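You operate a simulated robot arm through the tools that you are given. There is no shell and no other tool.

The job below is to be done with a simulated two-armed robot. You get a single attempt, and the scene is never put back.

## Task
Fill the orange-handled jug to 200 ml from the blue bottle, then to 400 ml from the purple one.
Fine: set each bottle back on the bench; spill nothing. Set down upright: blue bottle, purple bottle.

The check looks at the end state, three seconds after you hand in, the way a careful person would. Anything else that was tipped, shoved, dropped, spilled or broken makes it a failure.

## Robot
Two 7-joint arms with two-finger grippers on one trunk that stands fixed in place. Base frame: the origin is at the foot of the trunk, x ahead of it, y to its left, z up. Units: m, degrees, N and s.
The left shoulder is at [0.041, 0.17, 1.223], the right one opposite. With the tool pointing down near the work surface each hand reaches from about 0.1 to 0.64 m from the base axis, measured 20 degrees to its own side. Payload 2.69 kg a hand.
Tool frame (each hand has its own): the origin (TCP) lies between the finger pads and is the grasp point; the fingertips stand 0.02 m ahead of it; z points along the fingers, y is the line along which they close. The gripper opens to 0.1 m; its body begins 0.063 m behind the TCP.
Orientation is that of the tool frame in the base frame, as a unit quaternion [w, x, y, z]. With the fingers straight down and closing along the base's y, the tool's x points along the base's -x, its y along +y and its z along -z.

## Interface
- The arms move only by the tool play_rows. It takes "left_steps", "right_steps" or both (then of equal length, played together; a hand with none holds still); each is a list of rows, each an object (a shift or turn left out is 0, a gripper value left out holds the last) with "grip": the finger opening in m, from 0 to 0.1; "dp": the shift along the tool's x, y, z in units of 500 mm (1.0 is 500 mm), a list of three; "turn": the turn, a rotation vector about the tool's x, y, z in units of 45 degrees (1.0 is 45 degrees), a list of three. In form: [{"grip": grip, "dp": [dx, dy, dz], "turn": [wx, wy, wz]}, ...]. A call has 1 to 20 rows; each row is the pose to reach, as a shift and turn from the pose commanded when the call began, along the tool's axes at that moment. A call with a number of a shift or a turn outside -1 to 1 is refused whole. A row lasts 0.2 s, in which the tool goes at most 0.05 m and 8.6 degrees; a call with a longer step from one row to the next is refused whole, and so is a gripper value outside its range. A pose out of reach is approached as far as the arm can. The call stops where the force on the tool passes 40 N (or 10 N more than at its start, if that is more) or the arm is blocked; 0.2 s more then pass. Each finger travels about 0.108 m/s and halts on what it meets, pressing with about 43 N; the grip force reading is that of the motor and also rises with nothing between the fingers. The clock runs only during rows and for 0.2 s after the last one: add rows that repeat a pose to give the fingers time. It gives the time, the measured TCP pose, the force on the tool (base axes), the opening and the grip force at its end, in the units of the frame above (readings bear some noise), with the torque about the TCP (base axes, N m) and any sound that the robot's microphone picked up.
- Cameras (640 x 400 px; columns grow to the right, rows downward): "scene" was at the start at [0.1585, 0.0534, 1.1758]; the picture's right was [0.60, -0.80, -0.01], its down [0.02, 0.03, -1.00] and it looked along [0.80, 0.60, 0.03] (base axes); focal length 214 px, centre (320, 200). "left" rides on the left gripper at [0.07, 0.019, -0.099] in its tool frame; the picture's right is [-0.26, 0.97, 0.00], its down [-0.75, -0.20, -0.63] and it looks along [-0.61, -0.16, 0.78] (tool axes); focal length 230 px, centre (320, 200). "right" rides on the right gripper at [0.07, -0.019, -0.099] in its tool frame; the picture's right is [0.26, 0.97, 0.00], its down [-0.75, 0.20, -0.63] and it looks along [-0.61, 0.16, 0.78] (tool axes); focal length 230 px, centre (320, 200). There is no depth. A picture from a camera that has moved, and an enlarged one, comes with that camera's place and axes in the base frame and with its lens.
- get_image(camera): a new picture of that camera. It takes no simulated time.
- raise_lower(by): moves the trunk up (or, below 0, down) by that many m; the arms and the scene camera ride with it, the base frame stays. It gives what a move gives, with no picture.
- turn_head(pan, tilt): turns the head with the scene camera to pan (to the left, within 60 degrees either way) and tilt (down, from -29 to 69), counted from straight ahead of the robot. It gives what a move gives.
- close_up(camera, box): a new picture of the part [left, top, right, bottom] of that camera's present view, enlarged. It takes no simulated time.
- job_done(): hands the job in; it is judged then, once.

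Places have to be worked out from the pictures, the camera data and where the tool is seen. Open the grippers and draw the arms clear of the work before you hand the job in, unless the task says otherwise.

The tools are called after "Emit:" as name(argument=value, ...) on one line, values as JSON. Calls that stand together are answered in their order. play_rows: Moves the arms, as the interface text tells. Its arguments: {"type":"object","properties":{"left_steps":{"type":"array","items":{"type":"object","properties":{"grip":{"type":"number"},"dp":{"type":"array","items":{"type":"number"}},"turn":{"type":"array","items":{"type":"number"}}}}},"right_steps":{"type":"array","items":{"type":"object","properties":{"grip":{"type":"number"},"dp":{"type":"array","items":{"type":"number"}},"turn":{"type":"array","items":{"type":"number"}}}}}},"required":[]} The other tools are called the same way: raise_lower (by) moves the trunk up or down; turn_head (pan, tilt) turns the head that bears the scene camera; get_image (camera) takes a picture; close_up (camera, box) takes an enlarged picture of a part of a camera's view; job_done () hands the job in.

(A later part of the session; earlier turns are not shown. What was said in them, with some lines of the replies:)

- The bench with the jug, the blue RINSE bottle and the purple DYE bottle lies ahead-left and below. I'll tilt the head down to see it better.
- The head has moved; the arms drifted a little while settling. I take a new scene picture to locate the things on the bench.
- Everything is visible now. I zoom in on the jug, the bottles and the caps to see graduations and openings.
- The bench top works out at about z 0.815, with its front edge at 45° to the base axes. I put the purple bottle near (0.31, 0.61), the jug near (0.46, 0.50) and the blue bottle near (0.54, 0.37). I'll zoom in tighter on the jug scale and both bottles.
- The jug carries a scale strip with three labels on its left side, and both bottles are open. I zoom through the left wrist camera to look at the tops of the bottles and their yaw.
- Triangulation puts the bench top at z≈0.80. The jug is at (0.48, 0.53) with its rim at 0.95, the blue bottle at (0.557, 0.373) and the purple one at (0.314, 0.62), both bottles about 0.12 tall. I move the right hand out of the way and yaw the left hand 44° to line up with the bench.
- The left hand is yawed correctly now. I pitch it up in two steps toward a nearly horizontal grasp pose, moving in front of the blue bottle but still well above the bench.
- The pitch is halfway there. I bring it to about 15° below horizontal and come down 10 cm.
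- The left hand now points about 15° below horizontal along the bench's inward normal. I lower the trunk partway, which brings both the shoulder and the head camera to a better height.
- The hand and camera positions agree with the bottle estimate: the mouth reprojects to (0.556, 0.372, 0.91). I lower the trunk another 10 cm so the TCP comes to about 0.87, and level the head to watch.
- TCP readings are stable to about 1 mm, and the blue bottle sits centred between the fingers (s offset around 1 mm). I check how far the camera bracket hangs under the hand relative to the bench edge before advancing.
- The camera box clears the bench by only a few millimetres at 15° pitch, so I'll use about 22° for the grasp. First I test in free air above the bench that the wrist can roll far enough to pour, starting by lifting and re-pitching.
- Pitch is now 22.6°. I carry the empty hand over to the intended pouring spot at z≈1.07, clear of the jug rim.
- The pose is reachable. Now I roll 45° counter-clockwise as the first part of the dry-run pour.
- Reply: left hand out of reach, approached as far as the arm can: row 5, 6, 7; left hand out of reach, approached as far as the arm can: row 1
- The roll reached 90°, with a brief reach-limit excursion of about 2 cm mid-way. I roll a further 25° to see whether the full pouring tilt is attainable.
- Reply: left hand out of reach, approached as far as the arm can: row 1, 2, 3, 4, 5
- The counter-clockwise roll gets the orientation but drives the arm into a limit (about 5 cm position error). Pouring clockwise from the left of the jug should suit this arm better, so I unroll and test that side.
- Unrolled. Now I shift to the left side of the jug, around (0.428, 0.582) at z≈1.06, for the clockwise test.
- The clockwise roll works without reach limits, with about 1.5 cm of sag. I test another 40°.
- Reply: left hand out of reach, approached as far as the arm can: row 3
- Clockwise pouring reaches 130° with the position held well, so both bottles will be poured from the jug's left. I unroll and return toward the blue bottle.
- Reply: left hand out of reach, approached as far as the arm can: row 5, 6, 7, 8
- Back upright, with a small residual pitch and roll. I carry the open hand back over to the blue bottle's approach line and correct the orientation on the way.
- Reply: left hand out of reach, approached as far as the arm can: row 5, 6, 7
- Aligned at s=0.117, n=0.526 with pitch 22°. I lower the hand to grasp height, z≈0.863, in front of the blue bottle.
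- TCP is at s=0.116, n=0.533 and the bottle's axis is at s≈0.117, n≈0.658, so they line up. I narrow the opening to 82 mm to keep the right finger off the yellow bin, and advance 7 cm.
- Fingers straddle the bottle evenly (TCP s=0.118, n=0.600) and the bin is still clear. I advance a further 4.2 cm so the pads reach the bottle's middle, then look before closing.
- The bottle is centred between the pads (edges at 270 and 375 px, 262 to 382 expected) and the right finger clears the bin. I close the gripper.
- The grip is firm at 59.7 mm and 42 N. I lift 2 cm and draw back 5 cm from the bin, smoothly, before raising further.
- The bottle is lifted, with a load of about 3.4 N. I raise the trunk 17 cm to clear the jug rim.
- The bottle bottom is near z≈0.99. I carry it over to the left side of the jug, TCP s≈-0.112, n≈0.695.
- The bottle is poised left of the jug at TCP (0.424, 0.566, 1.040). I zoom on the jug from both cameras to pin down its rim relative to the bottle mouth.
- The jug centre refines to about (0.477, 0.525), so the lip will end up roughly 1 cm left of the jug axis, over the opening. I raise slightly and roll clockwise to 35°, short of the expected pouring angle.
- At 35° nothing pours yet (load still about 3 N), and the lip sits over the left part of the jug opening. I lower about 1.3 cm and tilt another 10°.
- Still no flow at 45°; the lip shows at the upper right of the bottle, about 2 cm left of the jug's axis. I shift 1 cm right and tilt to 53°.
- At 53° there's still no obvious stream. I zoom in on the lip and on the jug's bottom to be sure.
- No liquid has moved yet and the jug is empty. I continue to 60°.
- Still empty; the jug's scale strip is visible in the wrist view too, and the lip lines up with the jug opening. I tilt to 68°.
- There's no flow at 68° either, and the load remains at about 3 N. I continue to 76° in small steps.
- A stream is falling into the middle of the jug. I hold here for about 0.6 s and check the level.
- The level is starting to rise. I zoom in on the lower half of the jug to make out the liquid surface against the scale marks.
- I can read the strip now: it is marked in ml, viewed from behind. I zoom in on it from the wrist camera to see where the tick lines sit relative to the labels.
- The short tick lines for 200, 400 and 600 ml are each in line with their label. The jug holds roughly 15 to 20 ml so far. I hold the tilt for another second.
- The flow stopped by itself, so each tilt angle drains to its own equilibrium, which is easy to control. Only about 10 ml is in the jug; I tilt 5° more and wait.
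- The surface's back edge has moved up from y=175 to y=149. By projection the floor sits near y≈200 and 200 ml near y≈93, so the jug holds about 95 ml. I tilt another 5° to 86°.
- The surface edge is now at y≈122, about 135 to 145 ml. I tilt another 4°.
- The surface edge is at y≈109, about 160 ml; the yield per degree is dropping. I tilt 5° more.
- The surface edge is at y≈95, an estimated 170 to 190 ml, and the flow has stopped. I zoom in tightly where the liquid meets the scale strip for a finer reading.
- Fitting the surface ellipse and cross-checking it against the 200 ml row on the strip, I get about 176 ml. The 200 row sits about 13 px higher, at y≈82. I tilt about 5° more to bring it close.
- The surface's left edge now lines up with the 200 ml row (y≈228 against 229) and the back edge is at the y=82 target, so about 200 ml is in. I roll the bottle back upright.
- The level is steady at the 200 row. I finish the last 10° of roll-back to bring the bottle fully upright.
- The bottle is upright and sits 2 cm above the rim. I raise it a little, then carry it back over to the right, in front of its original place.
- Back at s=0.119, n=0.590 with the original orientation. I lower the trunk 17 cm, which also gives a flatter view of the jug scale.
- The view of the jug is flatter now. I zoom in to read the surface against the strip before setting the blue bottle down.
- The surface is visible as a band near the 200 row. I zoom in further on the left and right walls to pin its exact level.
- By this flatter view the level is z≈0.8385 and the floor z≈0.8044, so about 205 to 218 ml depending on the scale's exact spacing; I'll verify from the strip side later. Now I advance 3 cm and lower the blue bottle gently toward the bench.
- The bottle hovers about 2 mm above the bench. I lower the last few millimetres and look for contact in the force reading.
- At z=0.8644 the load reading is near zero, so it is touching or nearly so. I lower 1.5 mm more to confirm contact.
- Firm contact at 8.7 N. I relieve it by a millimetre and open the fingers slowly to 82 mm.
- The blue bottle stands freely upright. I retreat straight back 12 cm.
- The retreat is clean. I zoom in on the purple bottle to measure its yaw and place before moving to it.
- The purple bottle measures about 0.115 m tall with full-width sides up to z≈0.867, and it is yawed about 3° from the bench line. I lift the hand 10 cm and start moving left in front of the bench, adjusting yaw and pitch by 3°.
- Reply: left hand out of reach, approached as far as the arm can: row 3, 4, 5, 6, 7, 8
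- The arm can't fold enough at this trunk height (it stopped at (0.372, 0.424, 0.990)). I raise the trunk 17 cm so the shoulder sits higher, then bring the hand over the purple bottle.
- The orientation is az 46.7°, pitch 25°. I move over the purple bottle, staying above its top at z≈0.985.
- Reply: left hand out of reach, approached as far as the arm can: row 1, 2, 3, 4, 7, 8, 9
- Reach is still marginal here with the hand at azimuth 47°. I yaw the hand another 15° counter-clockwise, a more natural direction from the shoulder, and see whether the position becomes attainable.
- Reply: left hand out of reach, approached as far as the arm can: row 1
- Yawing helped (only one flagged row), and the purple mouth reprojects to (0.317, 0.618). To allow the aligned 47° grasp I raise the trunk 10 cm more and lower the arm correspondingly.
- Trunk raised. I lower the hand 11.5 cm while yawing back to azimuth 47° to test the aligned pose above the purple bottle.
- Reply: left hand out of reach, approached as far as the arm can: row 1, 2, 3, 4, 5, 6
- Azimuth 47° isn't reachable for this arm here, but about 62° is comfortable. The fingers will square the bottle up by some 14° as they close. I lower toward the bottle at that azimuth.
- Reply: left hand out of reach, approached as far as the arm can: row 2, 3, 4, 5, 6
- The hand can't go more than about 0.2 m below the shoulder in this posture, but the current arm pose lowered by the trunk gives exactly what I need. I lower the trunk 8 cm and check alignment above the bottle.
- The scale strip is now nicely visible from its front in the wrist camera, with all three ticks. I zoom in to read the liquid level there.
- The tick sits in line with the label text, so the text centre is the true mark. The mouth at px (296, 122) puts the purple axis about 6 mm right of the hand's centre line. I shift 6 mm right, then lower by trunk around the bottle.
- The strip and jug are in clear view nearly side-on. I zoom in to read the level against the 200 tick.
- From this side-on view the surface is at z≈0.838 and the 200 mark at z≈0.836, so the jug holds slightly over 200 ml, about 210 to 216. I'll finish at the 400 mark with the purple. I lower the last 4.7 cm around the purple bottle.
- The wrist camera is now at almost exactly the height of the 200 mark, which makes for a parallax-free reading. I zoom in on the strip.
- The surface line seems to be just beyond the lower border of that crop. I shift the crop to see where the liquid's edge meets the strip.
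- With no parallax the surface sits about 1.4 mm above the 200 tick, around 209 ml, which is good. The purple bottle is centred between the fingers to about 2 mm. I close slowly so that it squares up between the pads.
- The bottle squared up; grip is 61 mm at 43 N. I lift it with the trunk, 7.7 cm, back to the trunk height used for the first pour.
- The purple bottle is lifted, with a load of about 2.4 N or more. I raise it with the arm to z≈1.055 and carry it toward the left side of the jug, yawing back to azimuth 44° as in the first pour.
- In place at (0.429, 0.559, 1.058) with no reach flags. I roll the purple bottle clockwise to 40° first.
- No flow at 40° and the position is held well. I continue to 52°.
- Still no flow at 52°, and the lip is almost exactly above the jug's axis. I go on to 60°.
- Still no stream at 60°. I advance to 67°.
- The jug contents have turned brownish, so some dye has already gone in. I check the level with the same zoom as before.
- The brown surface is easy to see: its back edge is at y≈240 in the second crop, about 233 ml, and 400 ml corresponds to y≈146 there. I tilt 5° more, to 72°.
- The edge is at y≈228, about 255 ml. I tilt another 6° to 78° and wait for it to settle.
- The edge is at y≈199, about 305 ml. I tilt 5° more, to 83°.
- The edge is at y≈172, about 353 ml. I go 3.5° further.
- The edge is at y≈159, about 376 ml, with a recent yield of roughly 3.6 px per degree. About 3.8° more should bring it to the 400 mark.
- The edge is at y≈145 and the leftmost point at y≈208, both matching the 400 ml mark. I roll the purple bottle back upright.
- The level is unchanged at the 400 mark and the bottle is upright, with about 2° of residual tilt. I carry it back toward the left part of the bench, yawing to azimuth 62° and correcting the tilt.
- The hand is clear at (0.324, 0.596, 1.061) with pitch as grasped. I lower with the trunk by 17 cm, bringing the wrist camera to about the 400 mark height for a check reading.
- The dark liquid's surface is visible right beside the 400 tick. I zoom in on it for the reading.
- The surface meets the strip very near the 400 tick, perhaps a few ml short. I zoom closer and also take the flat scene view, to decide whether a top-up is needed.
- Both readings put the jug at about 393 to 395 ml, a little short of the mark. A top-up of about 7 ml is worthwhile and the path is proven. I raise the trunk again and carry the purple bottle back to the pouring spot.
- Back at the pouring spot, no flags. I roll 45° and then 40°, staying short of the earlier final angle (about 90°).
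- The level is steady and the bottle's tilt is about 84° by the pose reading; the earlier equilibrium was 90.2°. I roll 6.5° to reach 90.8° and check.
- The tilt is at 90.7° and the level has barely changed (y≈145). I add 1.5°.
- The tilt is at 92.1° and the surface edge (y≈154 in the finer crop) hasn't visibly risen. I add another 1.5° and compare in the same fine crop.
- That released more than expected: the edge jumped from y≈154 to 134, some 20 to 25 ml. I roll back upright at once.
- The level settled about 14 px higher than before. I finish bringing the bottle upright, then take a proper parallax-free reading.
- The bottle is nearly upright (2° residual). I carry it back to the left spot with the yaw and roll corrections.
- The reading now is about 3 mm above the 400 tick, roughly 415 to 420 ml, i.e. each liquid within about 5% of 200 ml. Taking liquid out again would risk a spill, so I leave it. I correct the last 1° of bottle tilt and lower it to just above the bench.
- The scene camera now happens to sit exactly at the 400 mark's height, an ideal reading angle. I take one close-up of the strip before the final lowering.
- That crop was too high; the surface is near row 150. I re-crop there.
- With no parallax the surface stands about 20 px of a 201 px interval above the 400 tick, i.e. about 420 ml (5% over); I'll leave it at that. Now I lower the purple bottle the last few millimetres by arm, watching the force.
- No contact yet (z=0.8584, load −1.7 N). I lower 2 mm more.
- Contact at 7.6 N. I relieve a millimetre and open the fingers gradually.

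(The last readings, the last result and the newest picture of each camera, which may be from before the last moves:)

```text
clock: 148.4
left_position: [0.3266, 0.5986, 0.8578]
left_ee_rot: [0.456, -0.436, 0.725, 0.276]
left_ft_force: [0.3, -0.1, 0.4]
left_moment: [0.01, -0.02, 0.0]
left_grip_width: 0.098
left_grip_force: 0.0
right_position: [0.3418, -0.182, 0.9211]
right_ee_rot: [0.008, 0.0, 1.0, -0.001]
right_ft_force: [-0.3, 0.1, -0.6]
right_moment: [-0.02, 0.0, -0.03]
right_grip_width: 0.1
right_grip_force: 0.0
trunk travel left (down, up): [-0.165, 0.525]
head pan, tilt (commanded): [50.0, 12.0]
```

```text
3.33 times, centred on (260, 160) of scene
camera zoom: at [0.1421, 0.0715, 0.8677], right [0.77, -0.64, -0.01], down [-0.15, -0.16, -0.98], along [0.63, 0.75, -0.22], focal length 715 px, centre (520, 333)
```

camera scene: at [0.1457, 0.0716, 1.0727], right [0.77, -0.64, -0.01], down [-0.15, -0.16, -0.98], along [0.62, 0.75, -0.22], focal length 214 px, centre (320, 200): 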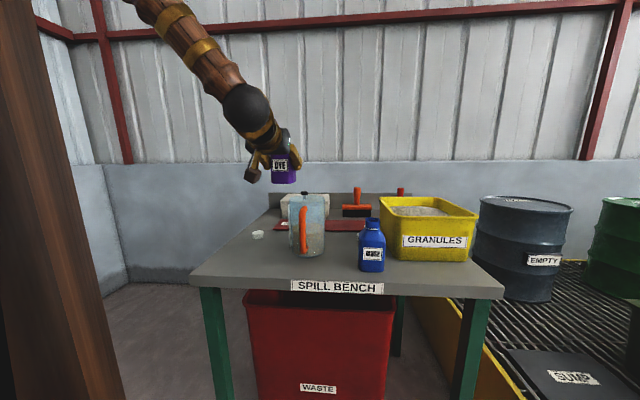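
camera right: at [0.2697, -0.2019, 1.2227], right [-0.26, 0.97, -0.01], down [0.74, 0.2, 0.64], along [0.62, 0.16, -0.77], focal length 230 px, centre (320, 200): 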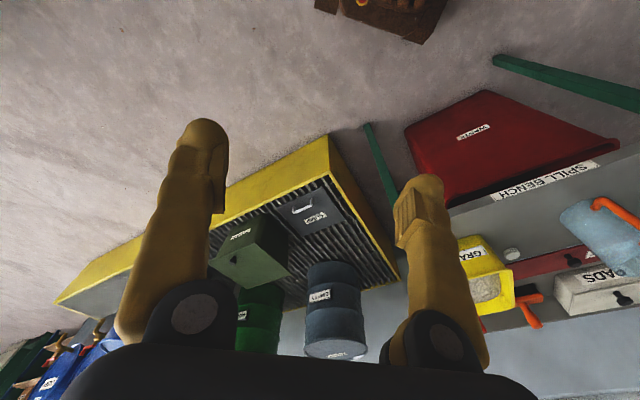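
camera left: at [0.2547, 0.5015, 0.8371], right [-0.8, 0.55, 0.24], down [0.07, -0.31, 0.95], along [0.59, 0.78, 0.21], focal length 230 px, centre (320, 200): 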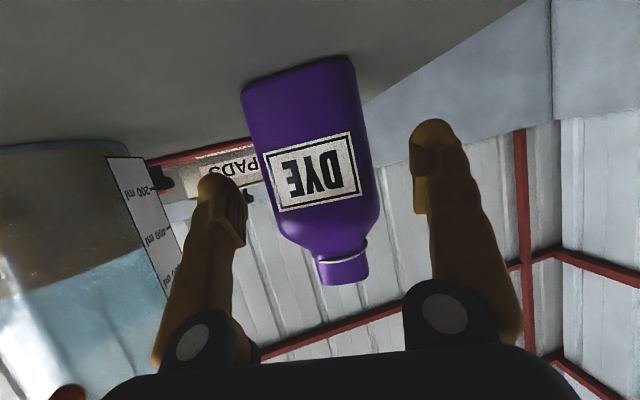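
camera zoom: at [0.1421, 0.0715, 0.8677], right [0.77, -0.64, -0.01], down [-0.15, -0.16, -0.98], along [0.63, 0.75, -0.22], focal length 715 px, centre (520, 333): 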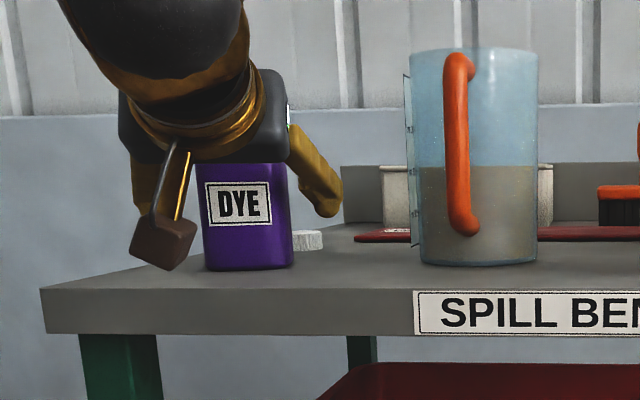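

The purple bottle stands free and upright. I raise the hand straight up with the trunk so that it clears the bottle.

Emit:
raise_lower(by=0.2)

Emit:
get_image(camera="scene")

Emit:
get_image(camera="left")

```text
clock: 150.6
left_position: [0.3249, 0.5979, 1.0545]
left_ee_rot: [0.453, -0.436, 0.726, 0.279]
left_ft_force: [0.0, -0.8, 0.0]
left_moment: [0.01, 0.05, 0.0]
left_grip_width: 0.0978
left_grip_force: 0.0
right_position: [0.3431, -0.1834, 1.1195]
right_ee_rot: [0.007, -0.001, 1.0, -0.001]
right_ft_force: [-0.6, 1.1, 0.9]
right_moment: [0.0, 0.01, 0.01]
right_grip_width: 0.1001
right_grip_force: 0.1
trunk travel left (down, up): [-0.365, 0.325]
head pan, tilt (commanded): [50.0, 12.0]
```

```text
taken
camera scene: at [0.1456, 0.0715, 1.0676], right [0.77, -0.64, -0.01], down [-0.15, -0.16, -0.98], along [0.63, 0.75, -0.22], focal length 214 px, centre (320, 200)
```

scene: 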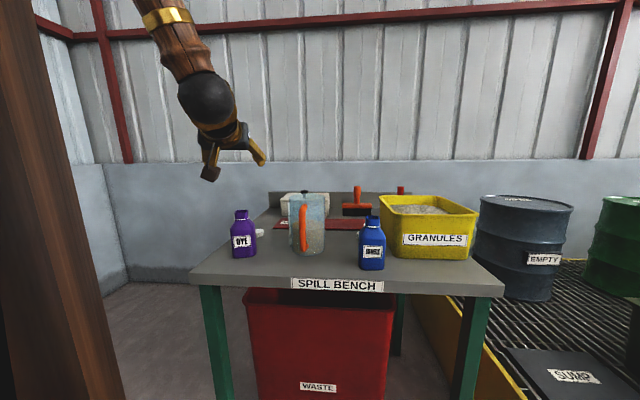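

```text
taken
camera left: at [0.2543, 0.5012, 1.0352], right [-0.8, 0.55, 0.24], down [0.07, -0.31, 0.95], along [0.6, 0.78, 0.21], focal length 230 px, centre (320, 200)
```

left: 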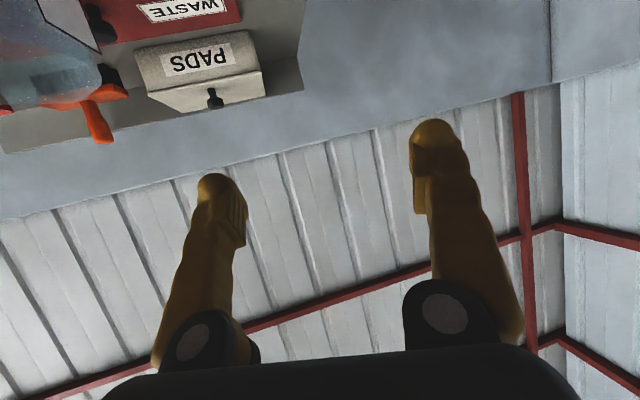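

All three vessels stand upright on the bench and nothing is spilled. I raise the trunk further to draw the arms well clear.

Emit:
raise_lower(by=0.22)

Emit:
play_rows(left_steps=[{"dp": [-0.01, -0.03, -0.02], "grip": 0.1}, {"dp": [-0.03, -0.08, -0.05]}, {"dp": [-0.05, -0.13, -0.08]}, {"dp": [-0.07, -0.18, -0.11]}, {"dp": [-0.08, -0.22, -0.13]}, {"dp": [-0.08, -0.22, -0.13]}])

Emit:
turn_head(pan=45, tilt=40)

Emit:
get_image(camera="scene")

```text
clock: 152.9
left_position: [0.3262, 0.5993, 1.2723]
left_ee_rot: [0.451, -0.434, 0.729, 0.278]
left_ft_force: [0.6, -1.1, -0.1]
left_moment: [-0.01, -0.02, -0.01]
left_grip_width: 0.0977
left_grip_force: 0.0
right_position: [0.3423, -0.1829, 1.3404]
right_ee_rot: [0.008, 0.0, 1.0, -0.001]
right_ft_force: [0.3, 0.4, -0.6]
right_moment: [0.01, -0.01, -0.03]
right_grip_width: 0.0998
right_grip_force: 0.1
trunk travel left (down, up): [-0.585, 0.105]
head pan, tilt (commanded): [50.0, 12.0]
```

```text
clock: 154.3
left_position: [0.4053, 0.5094, 1.3429]
left_ee_rot: [0.46, -0.438, 0.722, 0.273]
left_ft_force: [-0.5, -0.1, -0.1]
left_moment: [-0.02, -0.02, -0.02]
left_grip_width: 0.0997
left_grip_force: 0.1
right_position: [0.3418, -0.1833, 1.3397]
right_ee_rot: [0.008, 0.0, 1.0, -0.001]
right_ft_force: [-0.2, 0.3, 0.0]
right_moment: [-0.03, -0.03, -0.01]
right_grip_width: 0.0999
right_grip_force: 0.1
trunk travel left (down, up): [-0.585, 0.105]
head pan, tilt (commanded): [50.0, 12.0]
```

```text
clock: 155.3
left_position: [0.4052, 0.5101, 1.342]
left_ee_rot: [0.459, -0.438, 0.723, 0.274]
left_ft_force: [0.8, 0.7, 0.5]
left_moment: [0.03, -0.03, -0.03]
left_grip_width: 0.1
left_grip_force: 0.1
right_position: [0.3427, -0.1822, 1.3403]
right_ee_rot: [0.008, 0.0, 1.0, -0.001]
right_ft_force: [0.2, -0.4, -0.4]
right_moment: [-0.01, 0.02, -0.02]
right_grip_width: 0.1004
right_grip_force: 0.0
trunk travel left (down, up): [-0.585, 0.105]
head pan, tilt (commanded): [45.0, 40.0]
```

```text
taken
camera scene: at [0.1488, 0.0603, 1.2433], right [0.71, -0.71, -0.01], down [-0.47, -0.45, -0.76], along [0.53, 0.54, -0.65], focal length 214 px, centre (320, 200)
```

scene: 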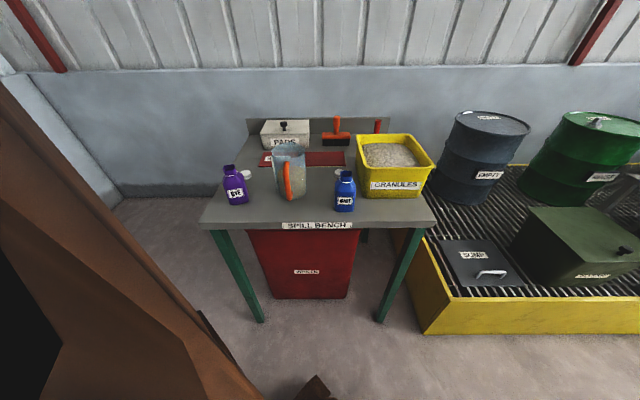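

The arms are high and clear. I do a last zoomed inspection of the bench for drips and for the upright bottles.

Emit:
close_up(camera="scene", box=[195, 115, 445, 235])

Emit:
close_up(camera="scene", box=[215, 140, 315, 215])

```text
2.56 times, centred on (320, 175) of scene
camera zoom: at [0.1488, 0.0603, 1.2433], right [0.71, -0.71, -0.01], down [-0.47, -0.45, -0.76], along [0.53, 0.54, -0.65], focal length 549 px, centre (320, 264)
```

zoom: 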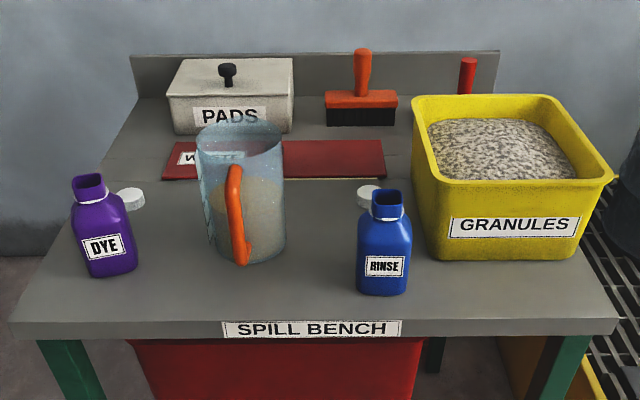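

```text
5.33 times, centred on (265, 178) of scene
camera zoom: at [0.1488, 0.0603, 1.2433], right [0.71, -0.71, -0.01], down [-0.47, -0.45, -0.76], along [0.53, 0.54, -0.65], focal length 1144 px, centre (613, 320)
```

zoom: 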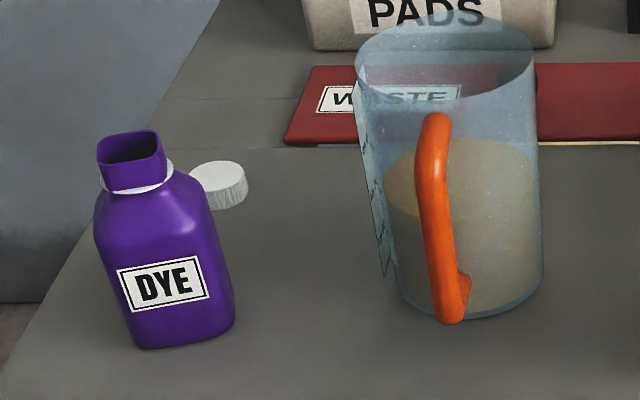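

The bench is dry, both bottles stand upright, and the jug is where it was with both liquids in it. The grippers are open and the arms are clear, so I hand in.

One shortfall to note: by my readings the jug overshot, at about 209 ml after the blue and about 420 ml at the end, instead of 200 and 400.

Emit:
job_done()

```text
The job is handed in.
```

I handed the job in with the jug overfilled: it holds about 420 ml by the scale instead of 400.

- **Blue pour:** it came to about 209 ml, 9 ml over the 200 mark.
- **Purple pour:** this first brought the jug to about 395 ml, slightly short. I went back for a top-up of about 7 ml, but nothing came out until the bottle was tilted further, and then about 25 ml came at once. I did not try to take any liquid back out, because that risked a spill.
- **Bottles:** both are standing upright on the bench. The blue one is about 2 cm in front of where it started, and the purple one is about 2 cm from its old spot and turned slightly.
- **Spills:** I saw none on the bench in the last close-up, and nothing else was moved or tipped. Both grippers are open and the arms are clear of the work.
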